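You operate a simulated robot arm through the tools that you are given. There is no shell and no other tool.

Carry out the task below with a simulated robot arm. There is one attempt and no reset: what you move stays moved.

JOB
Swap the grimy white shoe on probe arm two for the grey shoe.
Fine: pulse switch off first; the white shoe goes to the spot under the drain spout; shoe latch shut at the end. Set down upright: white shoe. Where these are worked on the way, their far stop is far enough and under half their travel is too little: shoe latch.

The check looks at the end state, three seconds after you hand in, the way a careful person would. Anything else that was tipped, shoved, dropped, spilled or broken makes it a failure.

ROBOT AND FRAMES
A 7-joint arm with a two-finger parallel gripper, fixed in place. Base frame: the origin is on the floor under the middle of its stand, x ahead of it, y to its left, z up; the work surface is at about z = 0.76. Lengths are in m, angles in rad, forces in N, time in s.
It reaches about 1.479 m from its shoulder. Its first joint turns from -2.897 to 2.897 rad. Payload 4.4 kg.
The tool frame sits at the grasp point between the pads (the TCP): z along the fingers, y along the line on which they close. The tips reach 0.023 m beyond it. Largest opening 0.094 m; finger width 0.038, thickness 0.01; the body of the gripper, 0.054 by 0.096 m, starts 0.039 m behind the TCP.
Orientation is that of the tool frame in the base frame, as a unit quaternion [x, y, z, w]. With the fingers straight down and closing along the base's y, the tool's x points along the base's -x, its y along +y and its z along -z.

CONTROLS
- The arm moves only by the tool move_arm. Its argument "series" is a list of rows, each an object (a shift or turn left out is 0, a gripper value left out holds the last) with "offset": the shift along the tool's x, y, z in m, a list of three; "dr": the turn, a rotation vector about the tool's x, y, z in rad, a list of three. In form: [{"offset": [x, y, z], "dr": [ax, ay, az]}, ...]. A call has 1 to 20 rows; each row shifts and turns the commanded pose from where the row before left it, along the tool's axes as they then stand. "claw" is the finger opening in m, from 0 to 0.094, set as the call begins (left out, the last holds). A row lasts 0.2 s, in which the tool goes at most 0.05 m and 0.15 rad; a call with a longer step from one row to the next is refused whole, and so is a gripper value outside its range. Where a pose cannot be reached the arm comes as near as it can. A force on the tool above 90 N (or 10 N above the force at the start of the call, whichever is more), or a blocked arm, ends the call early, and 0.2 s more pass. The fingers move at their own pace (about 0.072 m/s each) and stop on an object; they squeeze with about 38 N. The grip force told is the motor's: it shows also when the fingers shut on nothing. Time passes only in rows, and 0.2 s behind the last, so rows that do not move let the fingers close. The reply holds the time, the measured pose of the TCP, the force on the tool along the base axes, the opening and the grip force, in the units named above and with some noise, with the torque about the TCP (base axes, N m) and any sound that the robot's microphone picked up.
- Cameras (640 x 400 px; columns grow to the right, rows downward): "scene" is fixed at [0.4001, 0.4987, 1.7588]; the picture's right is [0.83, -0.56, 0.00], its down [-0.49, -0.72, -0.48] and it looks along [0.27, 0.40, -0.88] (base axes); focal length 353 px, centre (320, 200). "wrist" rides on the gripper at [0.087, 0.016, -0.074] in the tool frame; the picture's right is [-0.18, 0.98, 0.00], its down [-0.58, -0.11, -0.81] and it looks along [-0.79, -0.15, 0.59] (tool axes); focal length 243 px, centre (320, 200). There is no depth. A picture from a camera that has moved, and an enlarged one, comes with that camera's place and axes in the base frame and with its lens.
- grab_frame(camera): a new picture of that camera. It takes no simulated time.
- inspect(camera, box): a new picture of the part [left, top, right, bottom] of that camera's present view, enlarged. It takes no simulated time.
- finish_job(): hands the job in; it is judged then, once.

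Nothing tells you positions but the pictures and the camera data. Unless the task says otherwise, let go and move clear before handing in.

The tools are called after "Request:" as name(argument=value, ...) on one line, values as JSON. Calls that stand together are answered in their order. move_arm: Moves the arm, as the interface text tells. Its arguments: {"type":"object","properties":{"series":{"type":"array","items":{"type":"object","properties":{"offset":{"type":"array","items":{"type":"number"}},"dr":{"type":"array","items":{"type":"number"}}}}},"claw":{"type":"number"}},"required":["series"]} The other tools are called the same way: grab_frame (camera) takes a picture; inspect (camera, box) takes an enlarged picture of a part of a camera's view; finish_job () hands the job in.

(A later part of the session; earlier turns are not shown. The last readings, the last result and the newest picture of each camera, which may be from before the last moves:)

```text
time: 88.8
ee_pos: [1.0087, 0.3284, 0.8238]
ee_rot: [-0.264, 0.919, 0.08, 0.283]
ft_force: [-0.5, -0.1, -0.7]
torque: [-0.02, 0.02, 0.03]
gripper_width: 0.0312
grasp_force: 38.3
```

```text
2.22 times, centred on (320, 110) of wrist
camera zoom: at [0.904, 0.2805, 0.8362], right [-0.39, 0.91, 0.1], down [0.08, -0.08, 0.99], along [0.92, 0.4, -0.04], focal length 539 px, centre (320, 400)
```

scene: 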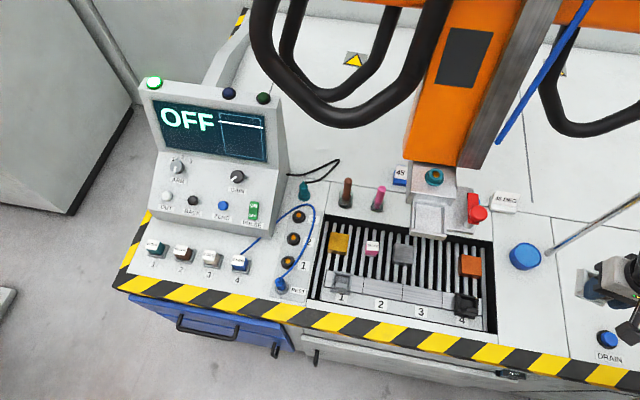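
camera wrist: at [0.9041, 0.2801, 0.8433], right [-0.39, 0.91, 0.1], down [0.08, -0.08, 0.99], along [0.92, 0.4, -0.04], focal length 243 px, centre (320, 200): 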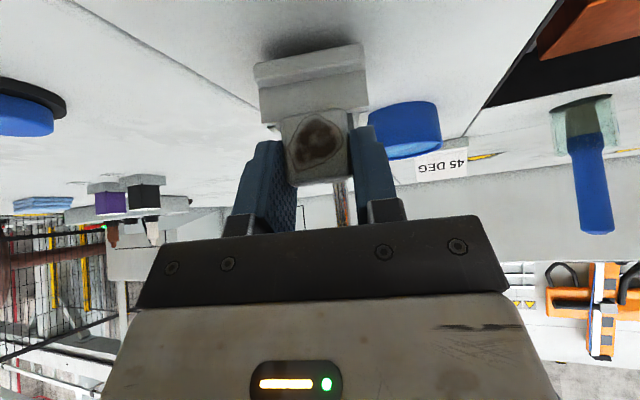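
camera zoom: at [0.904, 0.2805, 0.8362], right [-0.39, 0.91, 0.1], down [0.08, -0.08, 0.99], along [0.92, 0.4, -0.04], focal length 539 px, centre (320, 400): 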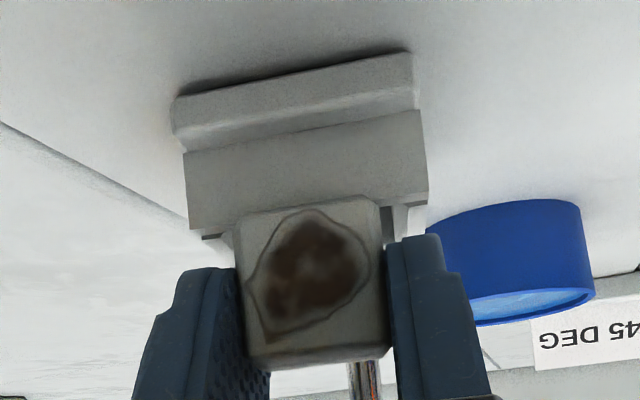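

Request:
move_arm(series=[{"offset": [0.0008, 0, 0.0012]}])

Request:
move_arm(series=[{"offset": [0.0008, 0, 0.0012]}])

Request:
move_arm(series=[{"offset": [0.0006, 0, 0.0008]}])

Request:
inspect(camera="wrist", box=[220, 20, 420, 200])

```text
time: 89.2
ee_pos: [1.0087, 0.3265, 0.8222]
ee_rot: [-0.264, 0.918, 0.08, 0.284]
ft_force: [0.3, 0.4, -1.4]
torque: [0.02, 0.01, 0.03]
gripper_width: 0.0315
grasp_force: 38.1
```

```text
time: 89.6
ee_pos: [1.0098, 0.326, 0.8224]
ee_rot: [-0.264, 0.919, 0.08, 0.283]
ft_force: [-1.5, 1.6, 6.5]
torque: [0.33, 0.12, 0.05]
gripper_width: 0.0311
grasp_force: 38.2
```

```text
time: 90.0
ee_pos: [1.0098, 0.3267, 0.8212]
ee_rot: [-0.264, 0.918, 0.081, 0.284]
ft_force: [-7.1, -1.9, 21.6]
torque: [-0.02, 0.39, 0.01]
gripper_width: 0.0315
grasp_force: 37.9
```

```text
2.22 times, centred on (320, 110) of wrist
camera zoom: at [0.9046, 0.2802, 0.8339], right [-0.39, 0.91, 0.1], down [0.08, -0.08, 0.99], along [0.92, 0.4, -0.04], focal length 539 px, centre (320, 400)
```

zoom: 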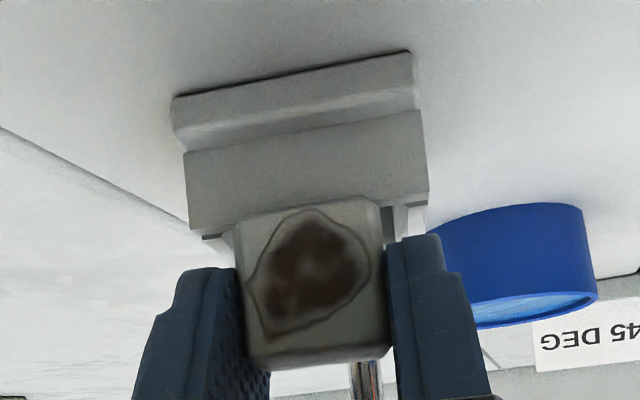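

The shoe is down with light contact force. I'll open the fingers and withdraw back along the tool axis.

Request:
move_arm(series=[{}, {}, {}, {}], claw=0.06)

Request:
move_arm(series=[{"offset": [-0.003, 0, -0.008]}, {"offset": [-0.003, 0, -0.015]}, {"offset": [0, 0, -0.03]}, {"offset": [0, 0, -0.04]}, {"offset": [0, 0, -0.04]}])

Request:
grab_frame(camera="wrist")

Request:
inspect(camera="scene", box=[480, 200, 640, 380])

```text
time: 91.0
ee_pos: [1.0093, 0.326, 0.8203]
ee_rot: [-0.263, 0.919, 0.08, 0.283]
ft_force: [0.6, 0.1, 0.2]
torque: [-0.01, -0.02, 0.04]
gripper_width: 0.06
grasp_force: 0.1
```

```text
time: 92.2
ee_pos: [0.9519, 0.2877, 0.9324]
ee_rot: [-0.264, 0.919, 0.08, 0.282]
ft_force: [-0.3, -0.5, 0.3]
torque: [0.01, -0.01, -0.01]
gripper_width: 0.06
grasp_force: 0.1
```

```text
taken
camera wrist: at [0.8469, 0.2418, 0.9448], right [-0.39, 0.91, 0.1], down [0.08, -0.08, 0.99], along [0.92, 0.4, -0.04], focal length 243 px, centre (320, 200)
```

wrist: 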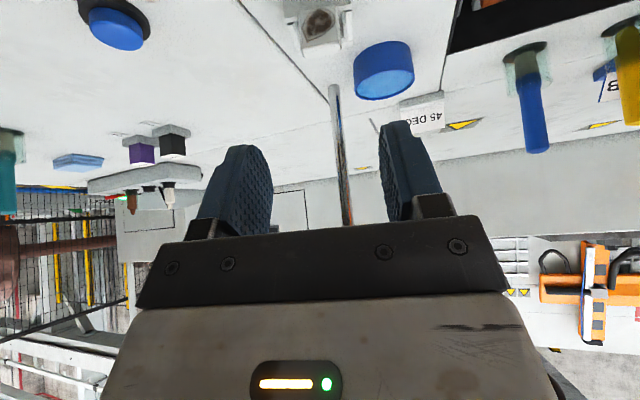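

```text
2.22 times, centred on (560, 290) of scene
camera zoom: at [0.4001, 0.4987, 1.7588], right [0.83, -0.56, 0.0], down [-0.49, -0.72, -0.48], along [0.27, 0.4, -0.88], focal length 785 px, centre (-213, 0)
```

zoom: 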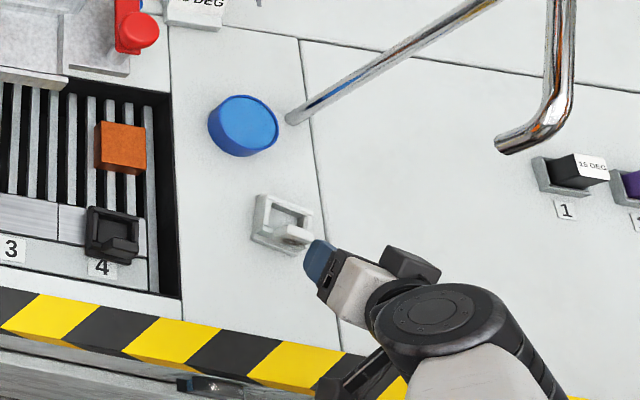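

The white shoe stands upright on the spot below the outlet. I'll withdraw further, straighten the hand and square it to the bench.

Request:
move_arm(series=[{"offset": [0, 0, -0.04]}, {"offset": [0, 0, -0.04]}, {"offset": [0, 0, -0.04]}, {"dr": [0, 0.15, 0]}, {"dr": [0, 0.15, 0]}, {"dr": [0, 0.15, 0]}, {"dr": [0, 0.15, 0]}, {"dr": [0, 0, -0.122]}, {"dr": [0, 0, -0.122]}, {"offset": [0, 0, -0.04]}, {"offset": [0, 0, -0.04]}, {"offset": [0, 0, -0.04]}, {"offset": [0, 0, -0.04]}])

Request:
grab_frame(camera="wrist")

Request:
grab_frame(camera="scene")

```text
time: 95.0
ee_pos: [0.8941, 0.2553, 1.193]
ee_rot: [-0.39, 0.921, -0.001, -0.002]
ft_force: [0.3, 0.0, -1.1]
torque: [0.02, 0.0, -0.01]
gripper_width: 0.0598
grasp_force: 0.1
```

```text
taken
camera wrist: at [0.8221, 0.2041, 1.2674], right [-0.58, 0.81, 0.0], down [0.48, 0.34, 0.8], along [0.66, 0.47, -0.59], focal length 243 px, centre (320, 200)
```

wrist: 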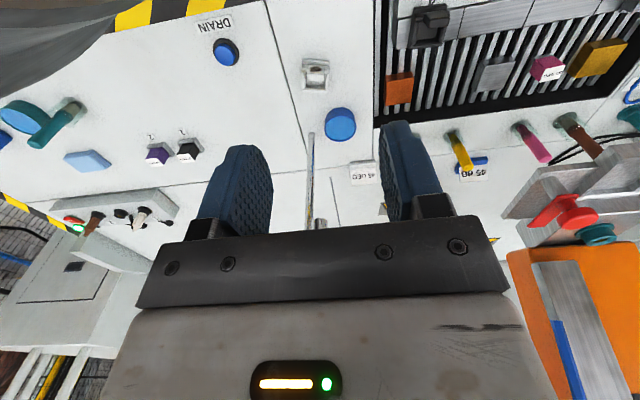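

```text
taken
```

scene: 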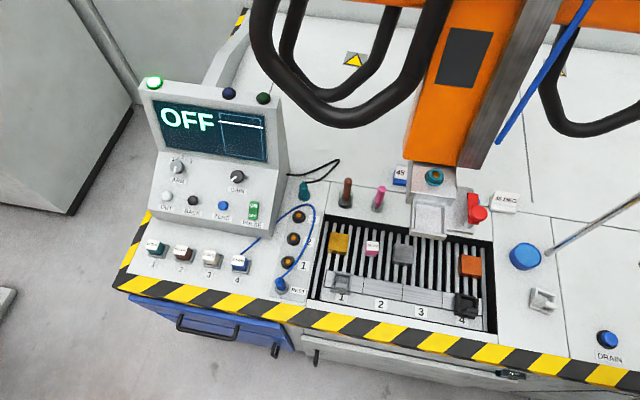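

Request:
inspect(camera="wrist", box=[270, 40, 370, 240])

Request:
inspect(camera="scene", box=[500, 220, 640, 340])

```text
2.00 times, centred on (320, 140) of wrist
camera zoom: at [0.8221, 0.2041, 1.2674], right [-0.58, 0.81, 0.0], down [0.48, 0.34, 0.8], along [0.66, 0.47, -0.59], focal length 485 px, centre (320, 320)
```

zoom: 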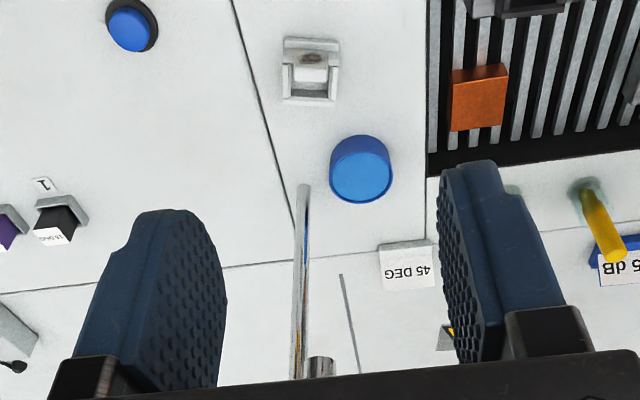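

```text
3.33 times, centred on (570, 280) of scene
camera zoom: at [0.4001, 0.4987, 1.7588], right [0.83, -0.56, 0.0], down [-0.49, -0.72, -0.48], along [0.27, 0.4, -0.88], focal length 1178 px, centre (-513, -67)
```

zoom: 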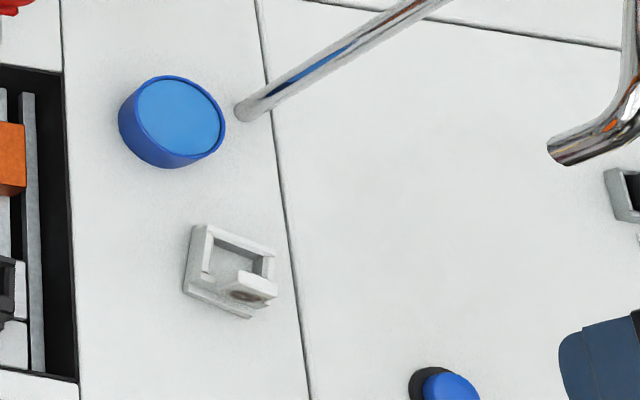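

Three views agree that the shoe centre (1.024, 0.337) is under the outlet within about a centimetre. Next is the grey shoe on rail slot 1, so I'll travel along the bench front to it.

Request:
move_arm(series=[{"offset": [0.0036, 0.0477, 0]}, {"offset": [0.0036, 0.0477, 0]}, {"offset": [0.0036, 0.0477, 0]}, {"offset": [0.0036, 0.0477, 0]}, {"offset": [0.0036, 0.0477, 0]}, {"offset": [0.0036, 0.0477, 0]}, {"offset": [0.0036, 0.0477, 0]}, {"offset": [0.0036, 0.0477, 0]}, {"offset": [-0.0195, 0.0259, 0.0286]}, {"offset": [-0.0195, 0.0259, 0.0286]}, {"offset": [-0.0195, 0.0259, 0.0286]}, {"offset": [-0.0195, 0.0259, 0.0286]}, {"offset": [-0.0195, 0.0259, 0.0286]}])

Request:
grab_frame(camera="wrist")

Request:
grab_frame(camera="scene")

```text
time: 97.8
ee_pos: [0.5764, 0.6587, 1.0508]
ee_rot: [-0.391, 0.92, 0.0, -0.002]
ft_force: [0.1, 1.5, 0.5]
torque: [0.03, -0.01, 0.0]
gripper_width: 0.0598
grasp_force: 0.1
```

```text
taken
camera wrist: at [0.5027, 0.6073, 1.1251], right [-0.58, 0.82, 0.0], down [0.48, 0.34, 0.81], along [0.66, 0.47, -0.59], focal length 243 px, centre (320, 200)
```

wrist: 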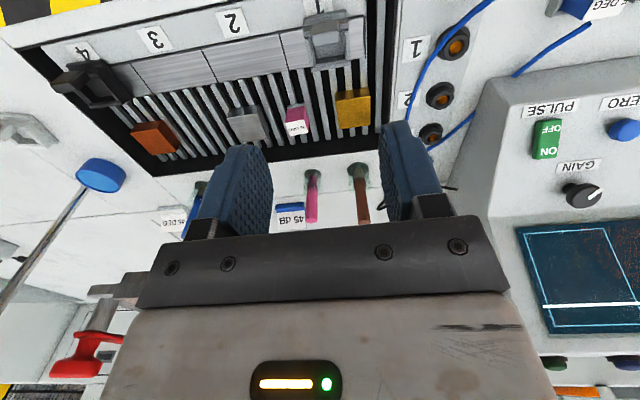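

```text
taken
```

scene: 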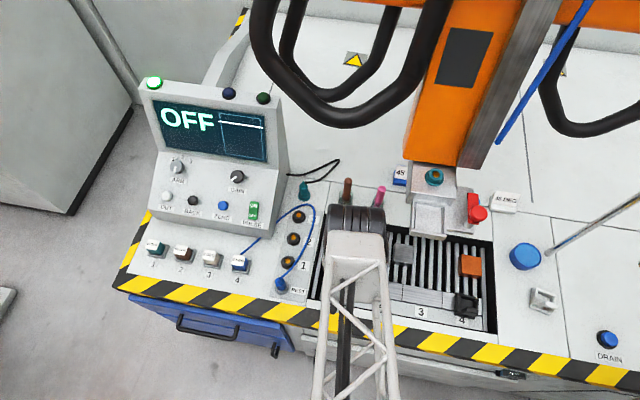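

Request:
inspect(camera="wrist", box=[260, 0, 400, 100])

```text
4.00 times, centred on (330, 50) of wrist
camera zoom: at [0.5027, 0.6073, 1.1251], right [-0.58, 0.82, 0.0], down [0.48, 0.34, 0.81], along [0.66, 0.47, -0.59], focal length 970 px, centre (280, 800)
```

zoom: 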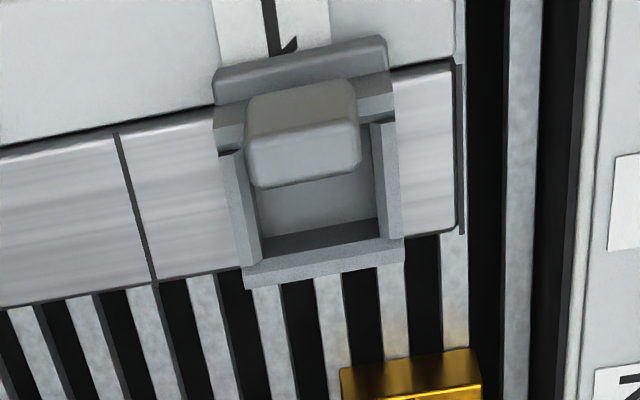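

The grey shoe has the same form as the white one, with its tab at about (0.589, 0.677, 0.821). I'll centre over it and come down to a little above.

Request:
move_arm(series=[{"offset": [-0.0217, 0.0038, 0], "dr": [0, 0, 0.015]}, {"offset": [0, 0, 0.04]}, {"offset": [0, 0, 0.04]}, {"offset": [0, 0, 0.04]}, {"offset": [0, 0, 0.04]}, {"offset": [0, 0, 0.02]}], claw=0.056)

Request:
grab_frame(camera="wrist")

Request:
inspect(camera="wrist", box=[220, 30, 420, 210])

Request:
grab_frame(camera="scene")

```text
time: 99.2
ee_pos: [0.5876, 0.6778, 0.8677]
ee_rot: [-0.384, 0.923, 0.0, -0.001]
ft_force: [1.4, -0.7, 0.8]
torque: [0.01, 0.0, 0.0]
gripper_width: 0.0561
grasp_force: 0.1
```

```text
taken
camera wrist: at [0.5132, 0.6282, 0.9406], right [-0.57, 0.82, 0.0], down [0.49, 0.34, 0.81], along [0.66, 0.46, -0.59], focal length 243 px, centre (320, 200)
```

wrist: 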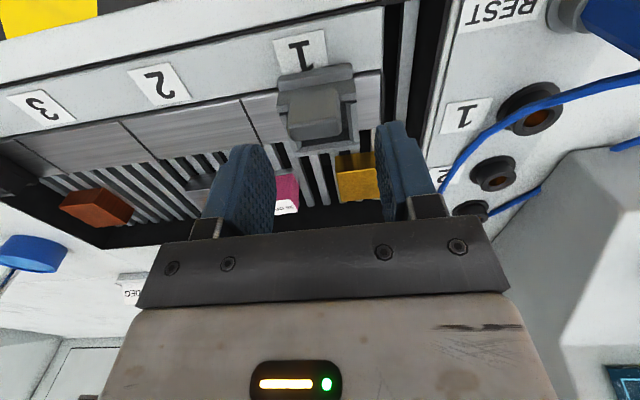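

```text
2.22 times, centred on (320, 120) of wrist
camera zoom: at [0.5132, 0.6282, 0.9406], right [-0.57, 0.82, 0.0], down [0.49, 0.34, 0.81], along [0.66, 0.46, -0.59], focal length 539 px, centre (320, 378)
```

zoom: 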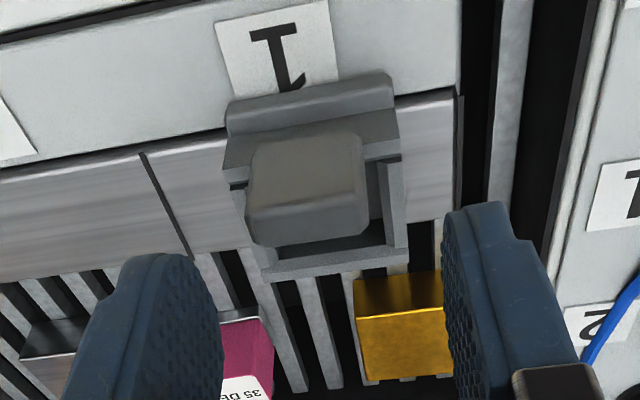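

```text
taken
```

scene: 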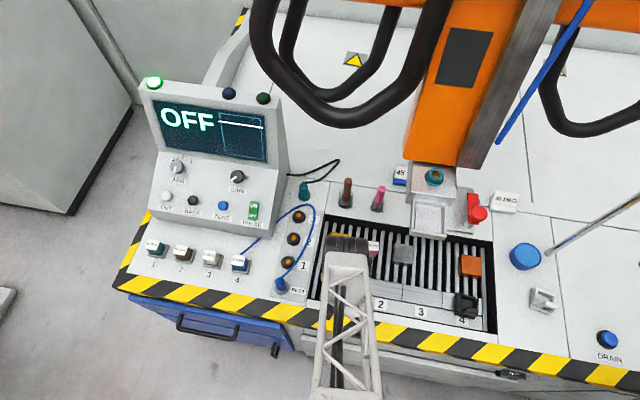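

The tab is nearly centred. I'll trim 2 mm sideways and lower to grasp depth.

Request:
move_arm(series=[{"offset": [-0.001, -0.0023, 0]}, {"offset": [0, 0, 0.02]}, {"offset": [0, 0, 0.018]}, {"offset": [0, 0, 0.01]}, {"offset": [0, 0, 0.005]}])

Request:
inspect(camera="wrist", box=[220, 60, 420, 240])

```text
time: 100.4
ee_pos: [0.5863, 0.6757, 0.8163]
ee_rot: [-0.383, 0.924, 0.0, -0.001]
ft_force: [0.2, 0.3, 0.1]
torque: [-0.02, -0.02, 0.02]
gripper_width: 0.0562
grasp_force: 0.1
```

```text
2.22 times, centred on (320, 150) of wrist
camera zoom: at [0.5143, 0.6256, 0.8904], right [-0.57, 0.82, 0.0], down [0.49, 0.34, 0.81], along [0.66, 0.46, -0.59], focal length 539 px, centre (320, 311)
```

zoom: 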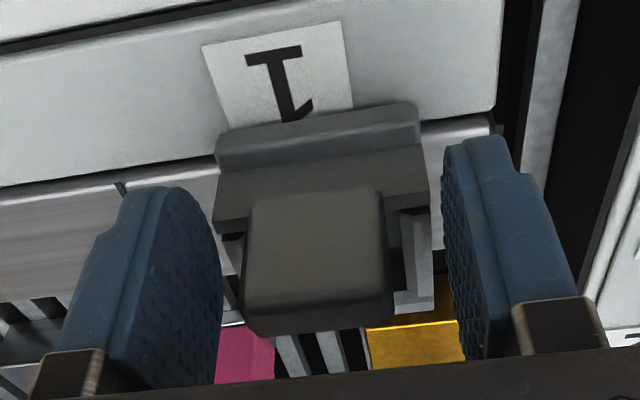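

This matches the view I had with the white shoe. I'll go 3 mm lower and close.

Request:
move_arm(series=[{"offset": [0, 0, 0.0035]}])

Request:
move_arm(series=[{}, {}, {}, {}], claw=0.0)

Request:
inspect(camera="wrist", box=[220, 60, 420, 240])

```text
time: 100.8
ee_pos: [0.5868, 0.6757, 0.8123]
ee_rot: [-0.384, 0.923, -0.002, -0.001]
ft_force: [-0.3, -0.3, -0.5]
torque: [-0.02, -0.02, 0.0]
gripper_width: 0.0561
grasp_force: 0.0
```

```text
time: 101.8
ee_pos: [0.5883, 0.6758, 0.8117]
ee_rot: [-0.384, 0.923, 0.001, -0.001]
ft_force: [0.8, -0.8, -0.5]
torque: [0.0, 0.02, -0.03]
gripper_width: 0.0537
grasp_force: 38.2
```

```text
2.22 times, centred on (320, 150) of wrist
camera zoom: at [0.5147, 0.6255, 0.887], right [-0.57, 0.82, 0.0], down [0.49, 0.34, 0.81], along [0.66, 0.46, -0.59], focal length 539 px, centre (320, 311)
```

zoom: 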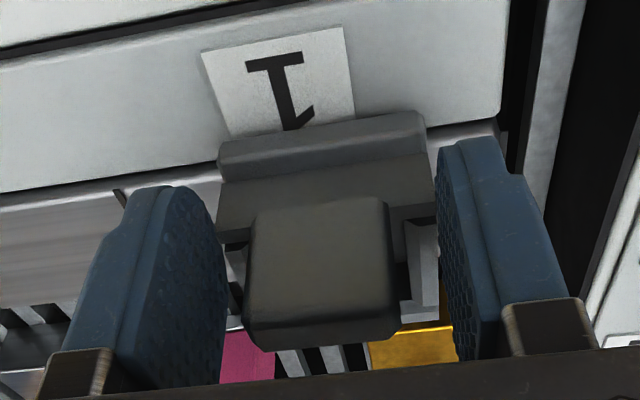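

The fingers caught the wider body instead of the tab, because the tips were just below the crossbar. I'll open, rise a few millimetres, narrow the opening and then close on the tab itself.

Request:
move_arm(series=[{}, {}], claw=0.06)

Request:
move_arm(series=[{"offset": [0, 0, -0.004]}, {"offset": [0, 0, -0.004]}])

Request:
move_arm(series=[{}, {}], claw=0.044)

Request:
inspect(camera="wrist", box=[220, 60, 420, 240])

```text
time: 102.4
ee_pos: [0.5882, 0.6766, 0.812]
ee_rot: [-0.384, 0.923, 0.0, -0.001]
ft_force: [-0.1, 1.1, -0.1]
torque: [0.02, -0.02, 0.0]
gripper_width: 0.0601
grasp_force: 0.1
```

```text
time: 103.0
ee_pos: [0.5888, 0.6757, 0.8206]
ee_rot: [-0.385, 0.923, -0.001, 0.0]
ft_force: [0.0, 0.7, -0.1]
torque: [0.02, 0.0, 0.0]
gripper_width: 0.0603
grasp_force: 0.0
```

```text
time: 103.6
ee_pos: [0.5883, 0.6753, 0.8204]
ee_rot: [-0.385, 0.923, 0.0, 0.0]
ft_force: [0.4, 0.5, 0.5]
torque: [0.01, 0.02, -0.02]
gripper_width: 0.0439
grasp_force: 0.1
```

```text
2.22 times, centred on (320, 150) of wrist
camera zoom: at [0.5154, 0.6249, 0.8954], right [-0.57, 0.82, 0.0], down [0.49, 0.34, 0.81], along [0.66, 0.46, -0.59], focal length 539 px, centre (320, 311)
```

zoom: 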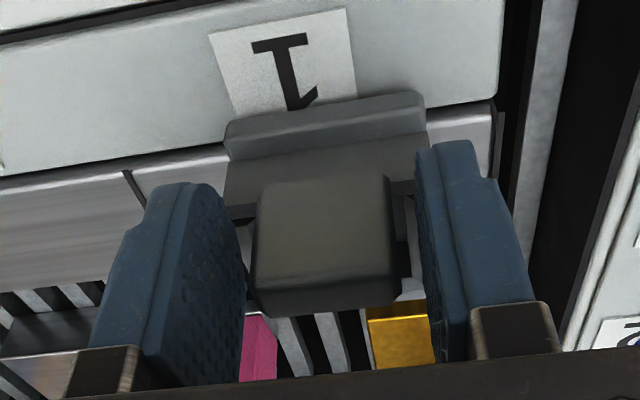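

Request:
move_arm(series=[{"offset": [0, 0, 0.003]}, {"offset": [0, 0, 0.002]}])

Request:
move_arm(series=[{"offset": [0, 0, 0.0015]}])

Request:
move_arm(series=[{}, {}, {}, {}], claw=0.0)

Request:
inspect(camera="wrist", box=[220, 60, 420, 240])

```text
time: 104.2
ee_pos: [0.588, 0.6741, 0.8157]
ee_rot: [-0.384, 0.923, 0.0, -0.001]
ft_force: [-2.7, -2.4, 9.0]
torque: [0.08, 0.05, 0.07]
gripper_width: 0.0439
grasp_force: 0.1
```

```text
time: 104.6
ee_pos: [0.5882, 0.6757, 0.8166]
ee_rot: [-0.384, 0.923, 0.0, 0.0]
ft_force: [-5.8, -8.2, 32.1]
torque: [0.07, -0.07, 0.01]
gripper_width: 0.0438
grasp_force: 0.1
```

```text
time: 105.6
ee_pos: [0.5883, 0.676, 0.8161]
ee_rot: [-0.384, 0.923, 0.0, 0.0]
ft_force: [7.2, 4.6, 50.8]
torque: [0.85, -0.82, -0.02]
gripper_width: 0.0313
grasp_force: 37.6
```

```text
2.22 times, centred on (320, 150) of wrist
camera zoom: at [0.5153, 0.6254, 0.8897], right [-0.57, 0.82, 0.0], down [0.49, 0.34, 0.81], along [0.66, 0.46, -0.59], focal length 539 px, centre (320, 311)
```

zoom: 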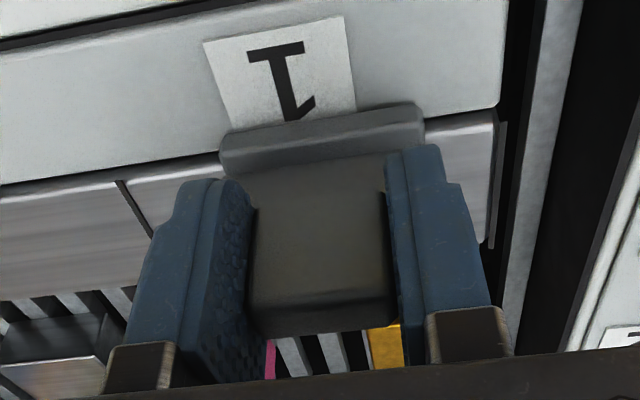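

Now the tab is gripped at 31 mm, with the tips resting on the crossbar exactly as they did with the white shoe. I'll lift slowly.

Request:
move_arm(series=[{"offset": [0, 0, -0.002]}, {"offset": [0, 0, -0.002]}, {"offset": [0, 0, -0.002]}, {"offset": [0, 0, -0.002]}, {"offset": [0, 0, -0.002]}])

Request:
inspect(camera="wrist", box=[220, 60, 420, 240])

Request:
move_arm(series=[{"offset": [0, 0, -0.003]}, {"offset": [0, 0, -0.003]}, {"offset": [0, 0, -0.003]}, {"offset": [0, 0, -0.004]}, {"offset": [0, 0, -0.004]}])

Request:
inspect(camera="wrist", box=[220, 60, 420, 240])

```text
time: 106.8
ee_pos: [0.5867, 0.675, 0.8225]
ee_rot: [-0.384, 0.923, -0.002, -0.001]
ft_force: [0.2, -0.3, -1.6]
torque: [0.0, 0.02, 0.01]
gripper_width: 0.0314
grasp_force: 37.8
```

```text
2.22 times, centred on (320, 150) of wrist
camera zoom: at [0.514, 0.6248, 0.8975], right [-0.57, 0.82, 0.0], down [0.49, 0.34, 0.8], along [0.66, 0.46, -0.59], focal length 539 px, centre (320, 311)
```

zoom: 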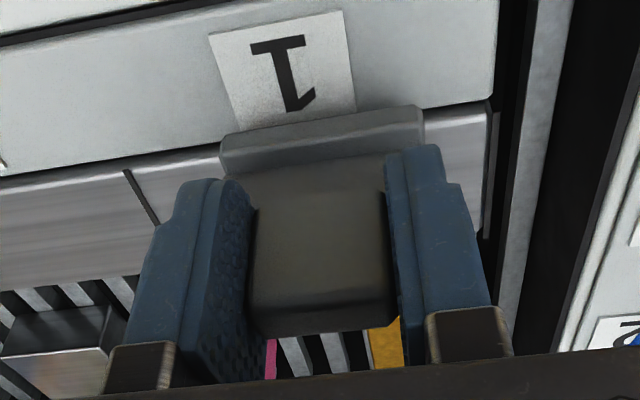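

```text
time: 108.0
ee_pos: [0.5873, 0.6745, 0.8416]
ee_rot: [-0.385, 0.923, 0.0, -0.001]
ft_force: [0.4, -1.0, -1.3]
torque: [0.0, 0.01, 0.0]
gripper_width: 0.0312
grasp_force: 38.1
```

```text
2.22 times, centred on (320, 150) of wrist
camera zoom: at [0.5151, 0.6247, 0.9157], right [-0.57, 0.82, 0.0], down [0.49, 0.34, 0.81], along [0.66, 0.46, -0.59], focal length 539 px, centre (320, 311)
```

zoom: 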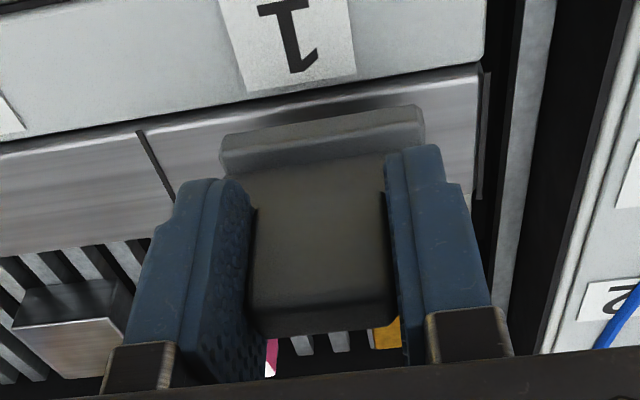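

The grey shoe is up and held just like the white one was. I'll raise it clear and carry it over to above the holder.

Request:
move_arm(series=[{"offset": [0, 0, -0.02]}, {"offset": [0, 0, -0.035]}, {"offset": [0, 0, -0.04]}, {"offset": [0, 0, -0.04]}, {"offset": [0, 0, -0.04]}, {"offset": [0, 0, -0.04]}, {"offset": [0, 0, -0.04]}, {"offset": [0, 0, -0.04]}, {"offset": [0, 0, -0.04]}, {"offset": [0, 0, -0.025]}, {"offset": [-0.0175, -0.0323, 0]}, {"offset": [-0.0175, -0.0323, 0]}, {"offset": [-0.0175, -0.0323, 0]}, {"offset": [-0.0175, -0.0323, 0]}, {"offset": [-0.0175, -0.0323, 0]}])

Request:
grab_frame(camera="wrist")

Request:
inspect(camera="wrist", box=[220, 40, 420, 220])

Request:
grab_frame(camera="scene")

```text
time: 111.2
ee_pos: [0.7639, 0.6243, 1.1997]
ee_rot: [-0.385, 0.923, 0.0, -0.001]
ft_force: [-1.4, -0.8, -0.5]
torque: [0.0, 0.06, 0.01]
gripper_width: 0.0314
grasp_force: 37.8
```

```text
taken
camera wrist: at [0.6898, 0.5745, 1.2745], right [-0.57, 0.82, 0.0], down [0.49, 0.34, 0.81], along [0.66, 0.46, -0.59], focal length 243 px, centre (320, 200)
```

wrist: 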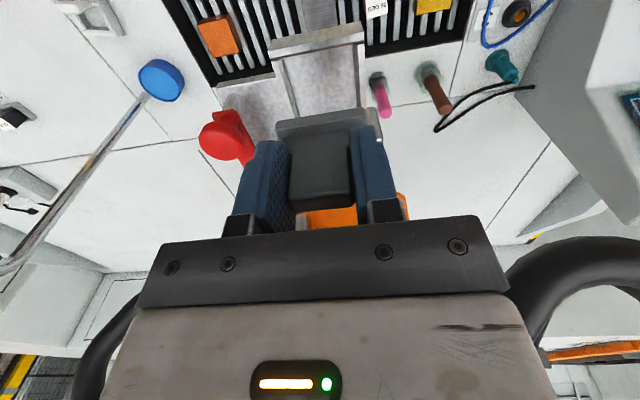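

```text
2.22 times, centred on (320, 130) of wrist
camera zoom: at [0.6898, 0.5745, 1.2745], right [-0.57, 0.82, 0.0], down [0.49, 0.34, 0.81], along [0.66, 0.46, -0.59], focal length 539 px, centre (320, 356)
```

zoom: 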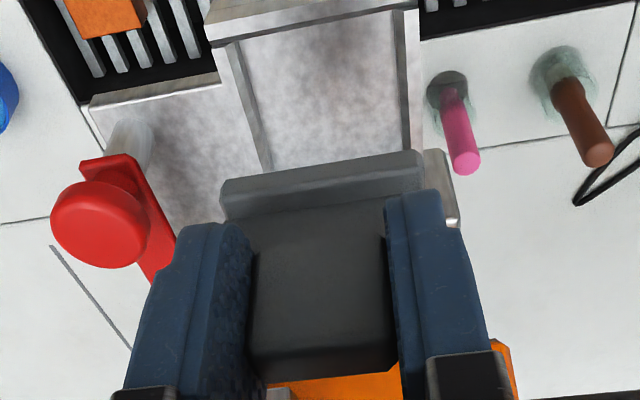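

```text
taken
```

scene: 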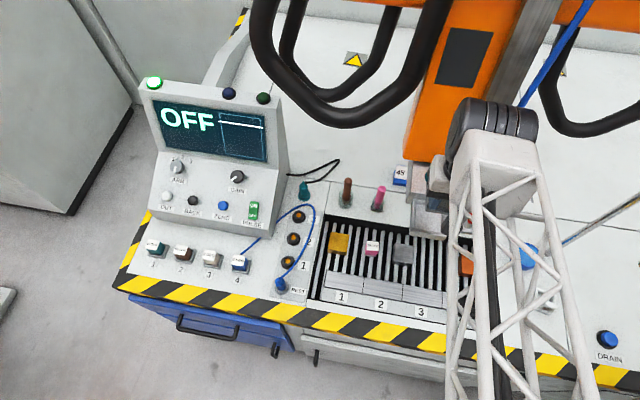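

The empty pocket lies right below the grey shoe. I'll lower to the height where I have a comparison picture of the white shoe coming out.

Request:
move_arm(series=[{"offset": [0, 0, 0.02]}, {"offset": [0, 0, 0.02]}, {"offset": [0, 0, 0.015]}, {"offset": [0, 0, 0.005]}])

Request:
inspect(camera="wrist", box=[220, 60, 420, 240])

```text
time: 112.2
ee_pos: [0.7644, 0.6251, 1.1404]
ee_rot: [-0.385, 0.923, -0.001, -0.001]
ft_force: [0.3, -0.2, -1.0]
torque: [-0.02, 0.03, -0.03]
gripper_width: 0.0314
grasp_force: 38.1
```

```text
2.22 times, centred on (320, 150) of wrist
camera zoom: at [0.6915, 0.575, 1.2145], right [-0.57, 0.82, 0.0], down [0.49, 0.34, 0.81], along [0.66, 0.46, -0.59], focal length 539 px, centre (320, 311)
```

zoom: 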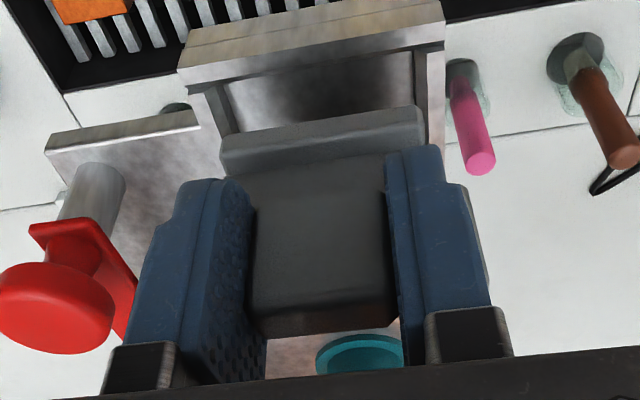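

The alignment matches within a millimetre. I'll trim slightly towards the reference and lower into the pocket in small steps, watching the force.

Request:
move_arm(series=[{"offset": [0.001, -0.0007, 0]}, {"offset": [0, 0, 0.003]}, {"offset": [0, 0, 0.003]}])

Request:
move_arm(series=[{"offset": [0, 0, 0.003]}, {"offset": [0, 0, 0.003]}])

Request:
inspect(camera="wrist", box=[220, 60, 420, 240])

```text
time: 113.0
ee_pos: [0.7634, 0.6222, 1.1345]
ee_rot: [-0.384, 0.923, 0.0, -0.001]
ft_force: [0.3, -0.9, -0.2]
torque: [0.01, 0.01, -0.02]
gripper_width: 0.0314
grasp_force: 37.7
```

```text
time: 113.6
ee_pos: [0.7626, 0.6232, 1.128]
ee_rot: [-0.385, 0.923, 0.0, -0.001]
ft_force: [-0.1, -1.3, -1.4]
torque: [-0.01, 0.01, 0.01]
gripper_width: 0.0313
grasp_force: 37.9
```

```text
2.22 times, centred on (320, 150) of wrist
camera zoom: at [0.691, 0.5731, 1.2024], right [-0.57, 0.82, 0.0], down [0.49, 0.34, 0.81], along [0.66, 0.46, -0.59], focal length 539 px, centre (320, 311)
```

zoom: 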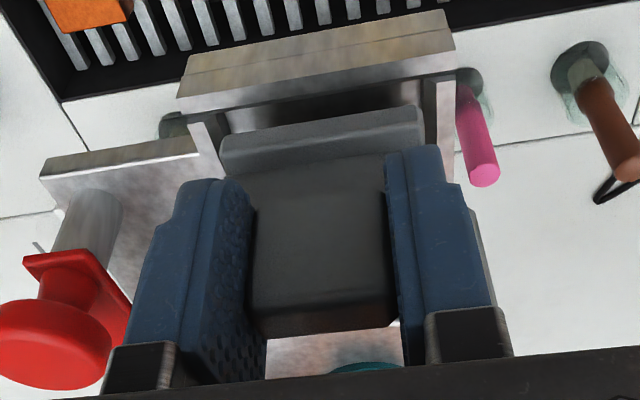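

It's entering the pocket with no contact force. I'll continue down.

Request:
move_arm(series=[{"offset": [0, 0, 0.003]}, {"offset": [0, 0, 0.003]}])

Request:
move_arm(series=[{"offset": [0, 0, 0.003]}, {"offset": [0, 0, 0.003]}])

Request:
move_arm(series=[{"offset": [0, 0, 0.002]}])

Request:
inspect(camera="wrist", box=[220, 60, 420, 240])

```text
time: 114.2
ee_pos: [0.7631, 0.6232, 1.1208]
ee_rot: [-0.385, 0.923, 0.0, -0.001]
ft_force: [-0.5, 0.4, -1.2]
torque: [-0.03, 0.01, -0.04]
gripper_width: 0.0311
grasp_force: 38.3
```

```text
time: 114.8
ee_pos: [0.764, 0.6235, 1.1164]
ee_rot: [-0.384, 0.923, 0.0, -0.001]
ft_force: [12.7, 11.2, -0.1]
torque: [0.55, -0.55, -0.21]
gripper_width: 0.0315
grasp_force: 38.0
```

```text
time: 115.2
ee_pos: [0.7633, 0.6238, 1.1144]
ee_rot: [-0.384, 0.923, -0.001, 0.0]
ft_force: [16.3, 14.9, 7.1]
torque: [0.71, -0.82, -0.04]
gripper_width: 0.0313
grasp_force: 37.6
```

```text
2.22 times, centred on (320, 150) of wrist
camera zoom: at [0.6904, 0.5732, 1.1891], right [-0.57, 0.82, 0.0], down [0.49, 0.34, 0.81], along [0.66, 0.46, -0.59], focal length 539 px, centre (320, 311)
```

zoom: 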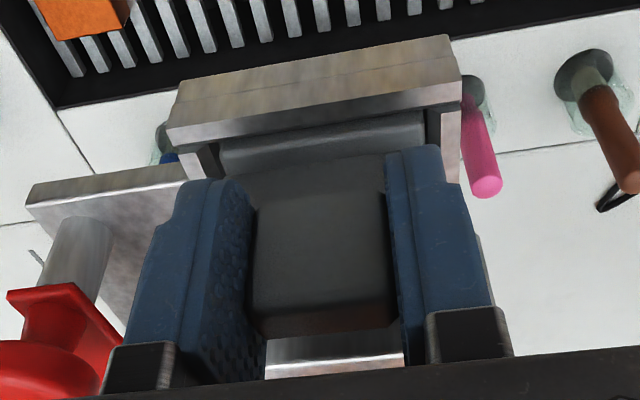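

There's a light push rearwards, so the shoe's nose is touching the front plate. I'll shift 1.5 mm to the rear and continue down.

Request:
move_arm(series=[{"offset": [-0.0015, 0, -0.001]}, {"offset": [0, 0, 0.001]}])

Request:
move_arm(series=[{"offset": [0, 0, 0.002]}])

Request:
move_arm(series=[{"offset": [0, 0, 0.0015]}])

Request:
inspect(camera="wrist", box=[220, 60, 420, 240])

```text
time: 115.8
ee_pos: [0.7641, 0.6221, 1.1132]
ee_rot: [-0.385, 0.923, 0.0, -0.002]
ft_force: [-0.2, -0.6, -0.7]
torque: [0.0, 0.05, 0.0]
gripper_width: 0.0315
grasp_force: 38.2
```

```text
time: 116.2
ee_pos: [0.764, 0.6229, 1.1117]
ee_rot: [-0.385, 0.923, -0.001, -0.001]
ft_force: [0.0, -0.1, -0.8]
torque: [-0.05, 0.02, 0.01]
gripper_width: 0.0315
grasp_force: 38.0
```

```text
time: 116.6
ee_pos: [0.765, 0.6233, 1.111]
ee_rot: [-0.384, 0.923, 0.0, -0.001]
ft_force: [-0.7, 0.7, 3.1]
torque: [0.06, 0.1, 0.02]
gripper_width: 0.0312
grasp_force: 37.8
```

```text
2.22 times, centred on (320, 150) of wrist
camera zoom: at [0.6918, 0.5729, 1.1854], right [-0.57, 0.82, 0.0], down [0.49, 0.34, 0.81], along [0.66, 0.46, -0.59], focal length 539 px, centre (320, 311)
```

zoom: 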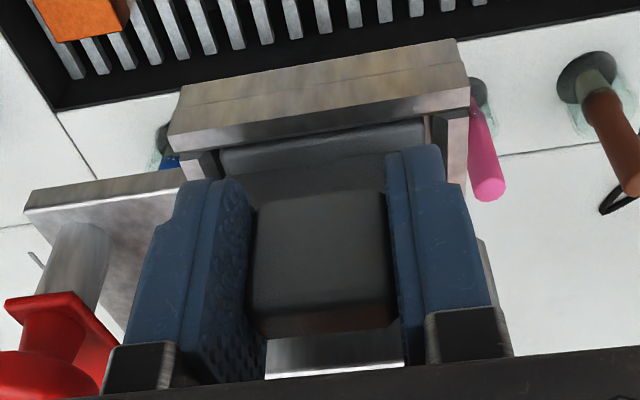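

The side force has gone and there's gentle upward contact at z 1.111, the white shoe's seat height. I'll press 1 mm to confirm it is seated, then release.

Request:
move_arm(series=[{"offset": [0, 0, 0.001]}])

Request:
move_arm(series=[{}, {}, {}], claw=0.046)

Request:
move_arm(series=[{"offset": [0, 0, -0.005]}, {"offset": [0, 0, -0.01]}, {"offset": [0, 0, -0.02]}, {"offset": [0, 0, -0.03]}, {"offset": [0, 0, -0.02]}])

Request:
grab_frame(camera="wrist")

Request:
inspect(camera="wrist", box=[240, 30, 400, 190])

```text
time: 117.0
ee_pos: [0.7654, 0.6227, 1.1107]
ee_rot: [-0.385, 0.923, -0.001, 0.0]
ft_force: [1.2, 1.6, 9.3]
torque: [0.07, 0.03, 0.05]
gripper_width: 0.0314
grasp_force: 37.6
```

```text
time: 117.8
ee_pos: [0.765, 0.622, 1.111]
ee_rot: [-0.385, 0.923, -0.001, -0.001]
ft_force: [2.3, -3.9, 15.6]
torque: [0.14, -0.18, -0.12]
gripper_width: 0.0444
grasp_force: 0.0
```

```text
time: 119.0
ee_pos: [0.7646, 0.625, 1.1961]
ee_rot: [-0.384, 0.923, -0.001, -0.001]
ft_force: [-0.4, 0.3, -0.5]
torque: [0.0, -0.03, 0.03]
gripper_width: 0.0461
grasp_force: 0.0
```

```text
taken
camera wrist: at [0.6919, 0.5755, 1.2701], right [-0.57, 0.82, 0.0], down [0.49, 0.34, 0.8], along [0.66, 0.46, -0.59], focal length 243 px, centre (320, 200)
```

wrist: 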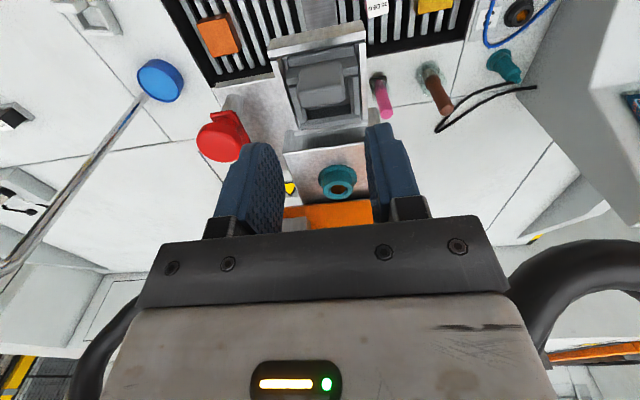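

```text
2.50 times, centred on (320, 110) of wrist
camera zoom: at [0.6919, 0.5755, 1.2701], right [-0.57, 0.82, 0.0], down [0.49, 0.34, 0.8], along [0.66, 0.46, -0.59], focal length 606 px, centre (320, 425)
```

zoom: 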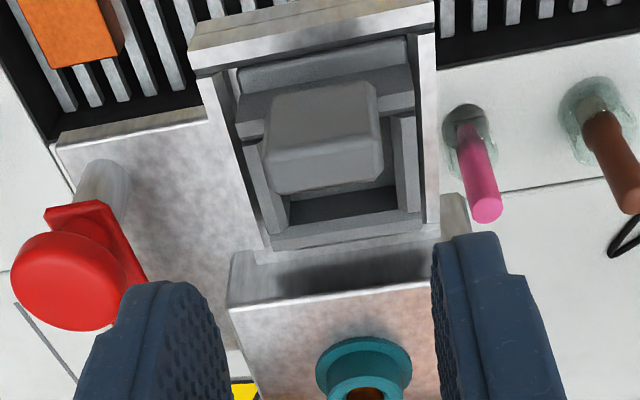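

The grey shoe is seated flush in the holder. Now for the latch: I'll move above the red knob and align the hand with the open bar.

Request:
move_arm(series=[{"offset": [-0.0134, -0.0431, 0]}, {"offset": [-0.0134, -0.0431, 0]}, {"dr": [0, 0, -0.103]}, {"dr": [0, 0, -0.103]}], claw=0.064)

Request:
grab_frame(camera="wrist")

Request:
inspect(camera="wrist", box=[220, 20, 420, 220])

```text
time: 120.0
ee_pos: [0.8446, 0.5819, 1.1962]
ee_rot: [-0.477, 0.879, -0.001, -0.002]
ft_force: [0.2, 0.1, 0.1]
torque: [0.02, -0.03, 0.03]
gripper_width: 0.0641
grasp_force: 0.1
```

```text
taken
camera wrist: at [0.7835, 0.5183, 1.2701], right [-0.72, 0.69, 0.0], down [0.41, 0.43, 0.81], along [0.56, 0.58, -0.59], focal length 243 px, centre (320, 200)
```

wrist: 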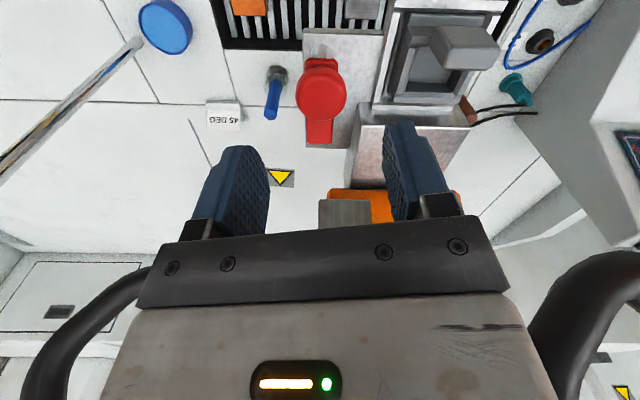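

```text
2.00 times, centred on (320, 120) of wrist
camera zoom: at [0.7835, 0.5183, 1.2701], right [-0.72, 0.69, 0.0], down [0.41, 0.43, 0.81], along [0.56, 0.58, -0.59], focal length 485 px, centre (320, 360)
```

zoom: 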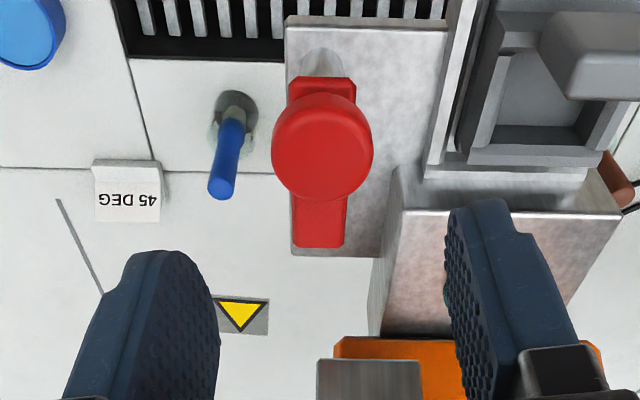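

The bar lines up with the hand. I'll centre, lower around the knob and grip.

Request:
move_arm(series=[{"offset": [-0.0012, 0.0008, 0]}, {"offset": [0, 0, 0.03]}, {"offset": [0, 0, 0.03]}, {"offset": [0, 0, 0.017]}, {"offset": [0, 0, 0.005]}])

Request:
inspect(camera="wrist", box=[220, 80, 420, 240])

Request:
move_arm(series=[{}, {}, {}], claw=0.022)

```text
time: 121.2
ee_pos: [0.8439, 0.5843, 1.1137]
ee_rot: [-0.477, 0.879, 0.001, -0.001]
ft_force: [0.4, 0.3, 0.1]
torque: [0.03, 0.01, -0.01]
gripper_width: 0.0641
grasp_force: 0.0
```

```text
2.50 times, centred on (320, 160) of wrist
camera zoom: at [0.7829, 0.5199, 1.1881], right [-0.72, 0.69, 0.0], down [0.41, 0.43, 0.81], along [0.56, 0.58, -0.59], focal length 606 px, centre (320, 300)
```

zoom: 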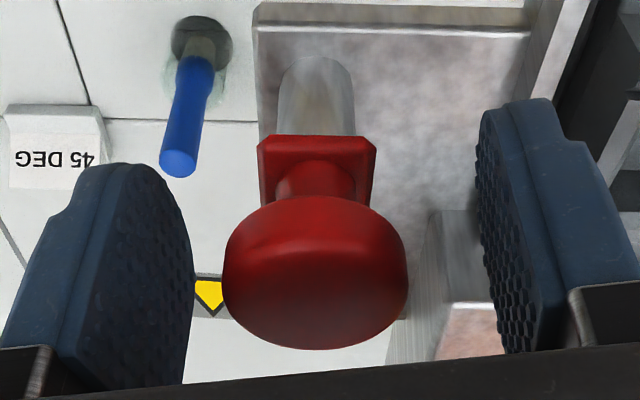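

```text
time: 122.0
ee_pos: [0.8443, 0.5823, 1.1138]
ee_rot: [-0.476, 0.879, 0.0, -0.001]
ft_force: [18.6, -4.8, 0.2]
torque: [0.15, -0.13, -0.07]
gripper_width: 0.0334
grasp_force: 45.3
```

I have the knob, with only a small side force. I'll twist counter-clockwise in steps to bring the bar back.

Request:
move_arm(series=[{"dr": [0, 0, -0.1]}, {"dr": [0, 0, -0.1]}, {"dr": [0, 0, -0.1]}, {"dr": [0, 0, -0.1]}])

Request:
inspect(camera="scene", box=[390, 120, 550, 260])

Request:
inspect(camera="wrist", box=[220, 80, 420, 240])

```text
time: 123.0
ee_pos: [0.8443, 0.584, 1.1139]
ee_rot: [-0.642, 0.766, -0.001, 0.0]
ft_force: [26.8, -8.1, 2.6]
torque: [0.16, -0.03, 0.0]
gripper_width: 0.0333
grasp_force: 44.8
```

```text
2.86 times, centred on (470, 190) of scene
camera zoom: at [0.4001, 0.4987, 1.7588], right [0.83, -0.56, 0.0], down [-0.49, -0.72, -0.48], along [0.27, 0.4, -0.88], focal length 1010 px, centre (-109, 229)
```

zoom: 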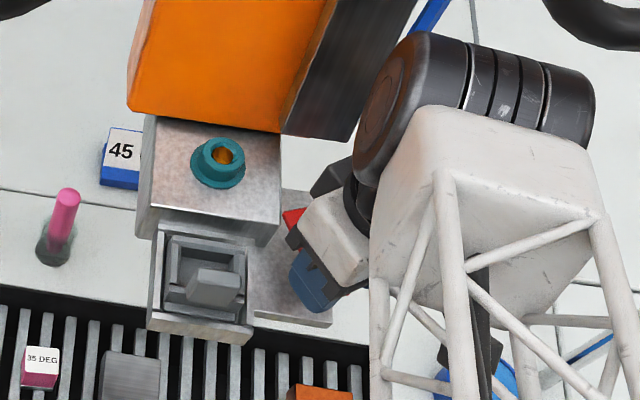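

```text
2.50 times, centred on (320, 160) of wrist
camera zoom: at [0.8132, 0.5007, 1.1881], right [-0.94, 0.35, 0.0], down [0.21, 0.55, 0.81], along [0.28, 0.75, -0.59], focal length 606 px, centre (320, 300)
```

zoom: 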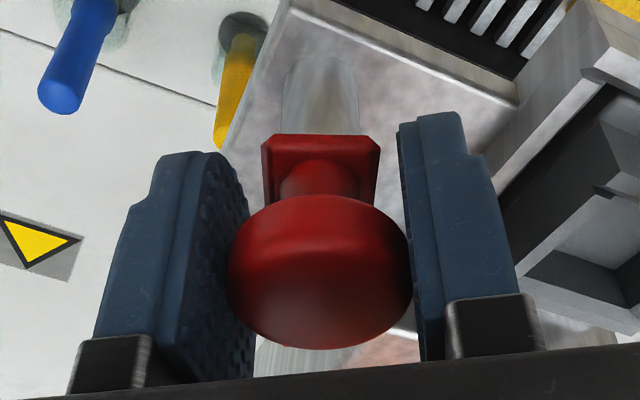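

The bar is following the hand. I'll continue.

Request:
move_arm(series=[{"dr": [0, 0, -0.1]}, {"dr": [0, 0, -0.1]}, {"dr": [0, 0, -0.1]}, {"dr": [0, 0, -0.1]}])

Request:
move_arm(series=[{"dr": [0, 0, -0.1]}, {"dr": [0, 0, -0.1]}, {"dr": [0, 0, -0.1]}])

Request:
inspect(camera="scene", box=[390, 120, 550, 260])

Request:
grab_frame(camera="wrist")

```text
time: 124.0
ee_pos: [0.8455, 0.5828, 1.1136]
ee_rot: [0.782, -0.623, 0.001, 0.002]
ft_force: [5.7, -26.8, 5.6]
torque: [-0.33, -0.11, -0.01]
gripper_width: 0.0332
grasp_force: 45.2
```

```text
time: 124.8
ee_pos: [0.8445, 0.5833, 1.1142]
ee_rot: [0.866, -0.499, 0.001, 0.0]
ft_force: [27.8, -5.2, 6.8]
torque: [-0.19, -0.15, 0.01]
gripper_width: 0.0335
grasp_force: 44.8
```

```text
2.86 times, centred on (470, 190) of scene
camera zoom: at [0.4001, 0.4987, 1.7588], right [0.83, -0.56, 0.0], down [-0.49, -0.72, -0.48], along [0.27, 0.4, -0.88], focal length 1010 px, centre (-109, 229)
```

zoom: 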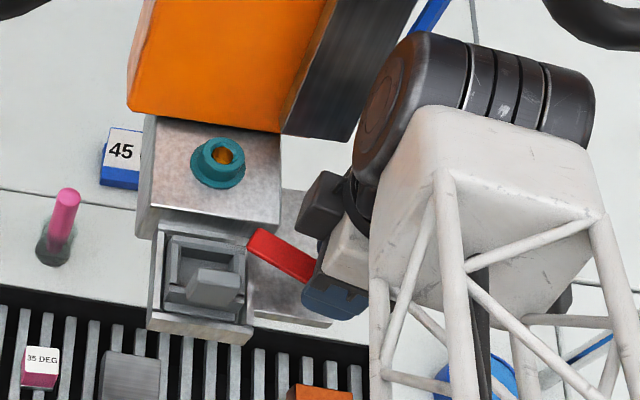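

```text
taken
camera wrist: at [0.8736, 0.5002, 1.188], right [-0.94, -0.33, 0.0], down [-0.2, 0.56, 0.81], along [-0.27, 0.76, -0.59], focal length 243 px, centre (320, 200)
```

wrist: 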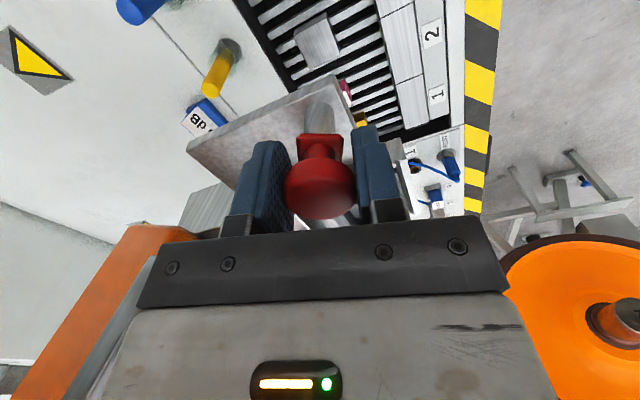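

The bar is about two thirds of the way back. I'll continue towards the shut stop in smaller steps.

Request:
move_arm(series=[{"dr": [0, 0, -0.1]}, {"dr": [0, 0, -0.1]}])

Request:
move_arm(series=[{"dr": [0, 0, -0.1]}, {"dr": [0, 0, -0.08]}])

Request:
inspect(camera="scene", box=[390, 120, 550, 260])

Request:
grab_frame(camera="wrist")

```text
time: 125.4
ee_pos: [0.8443, 0.584, 1.1145]
ee_rot: [0.912, -0.41, 0.0, 0.001]
ft_force: [10.2, -4.1, 14.1]
torque: [-0.06, -0.04, 0.04]
gripper_width: 0.0334
grasp_force: 44.9
```

```text
time: 126.0
ee_pos: [0.8448, 0.5834, 1.114]
ee_rot: [0.945, -0.327, 0.0, 0.001]
ft_force: [-9.0, -11.2, 20.0]
torque: [-0.01, 0.12, -0.01]
gripper_width: 0.0331
grasp_force: 45.0
```

```text
2.86 times, centred on (470, 190) of scene
camera zoom: at [0.4001, 0.4987, 1.7588], right [0.83, -0.56, 0.0], down [-0.49, -0.72, -0.48], along [0.27, 0.4, -0.88], focal length 1010 px, centre (-109, 229)
```

zoom: 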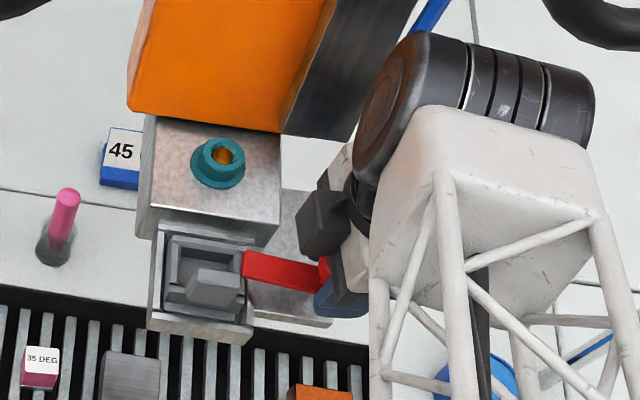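

```text
taken
camera wrist: at [0.9024, 0.5171, 1.188], right [-0.75, -0.66, 0.0], down [-0.39, 0.45, 0.81], along [-0.53, 0.61, -0.59], focal length 243 px, centre (320, 200)
```

wrist: 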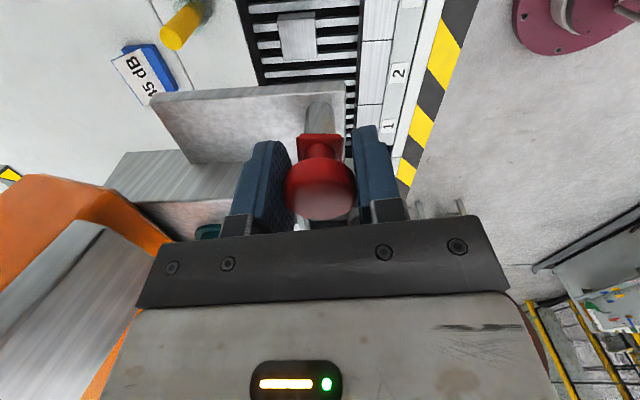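

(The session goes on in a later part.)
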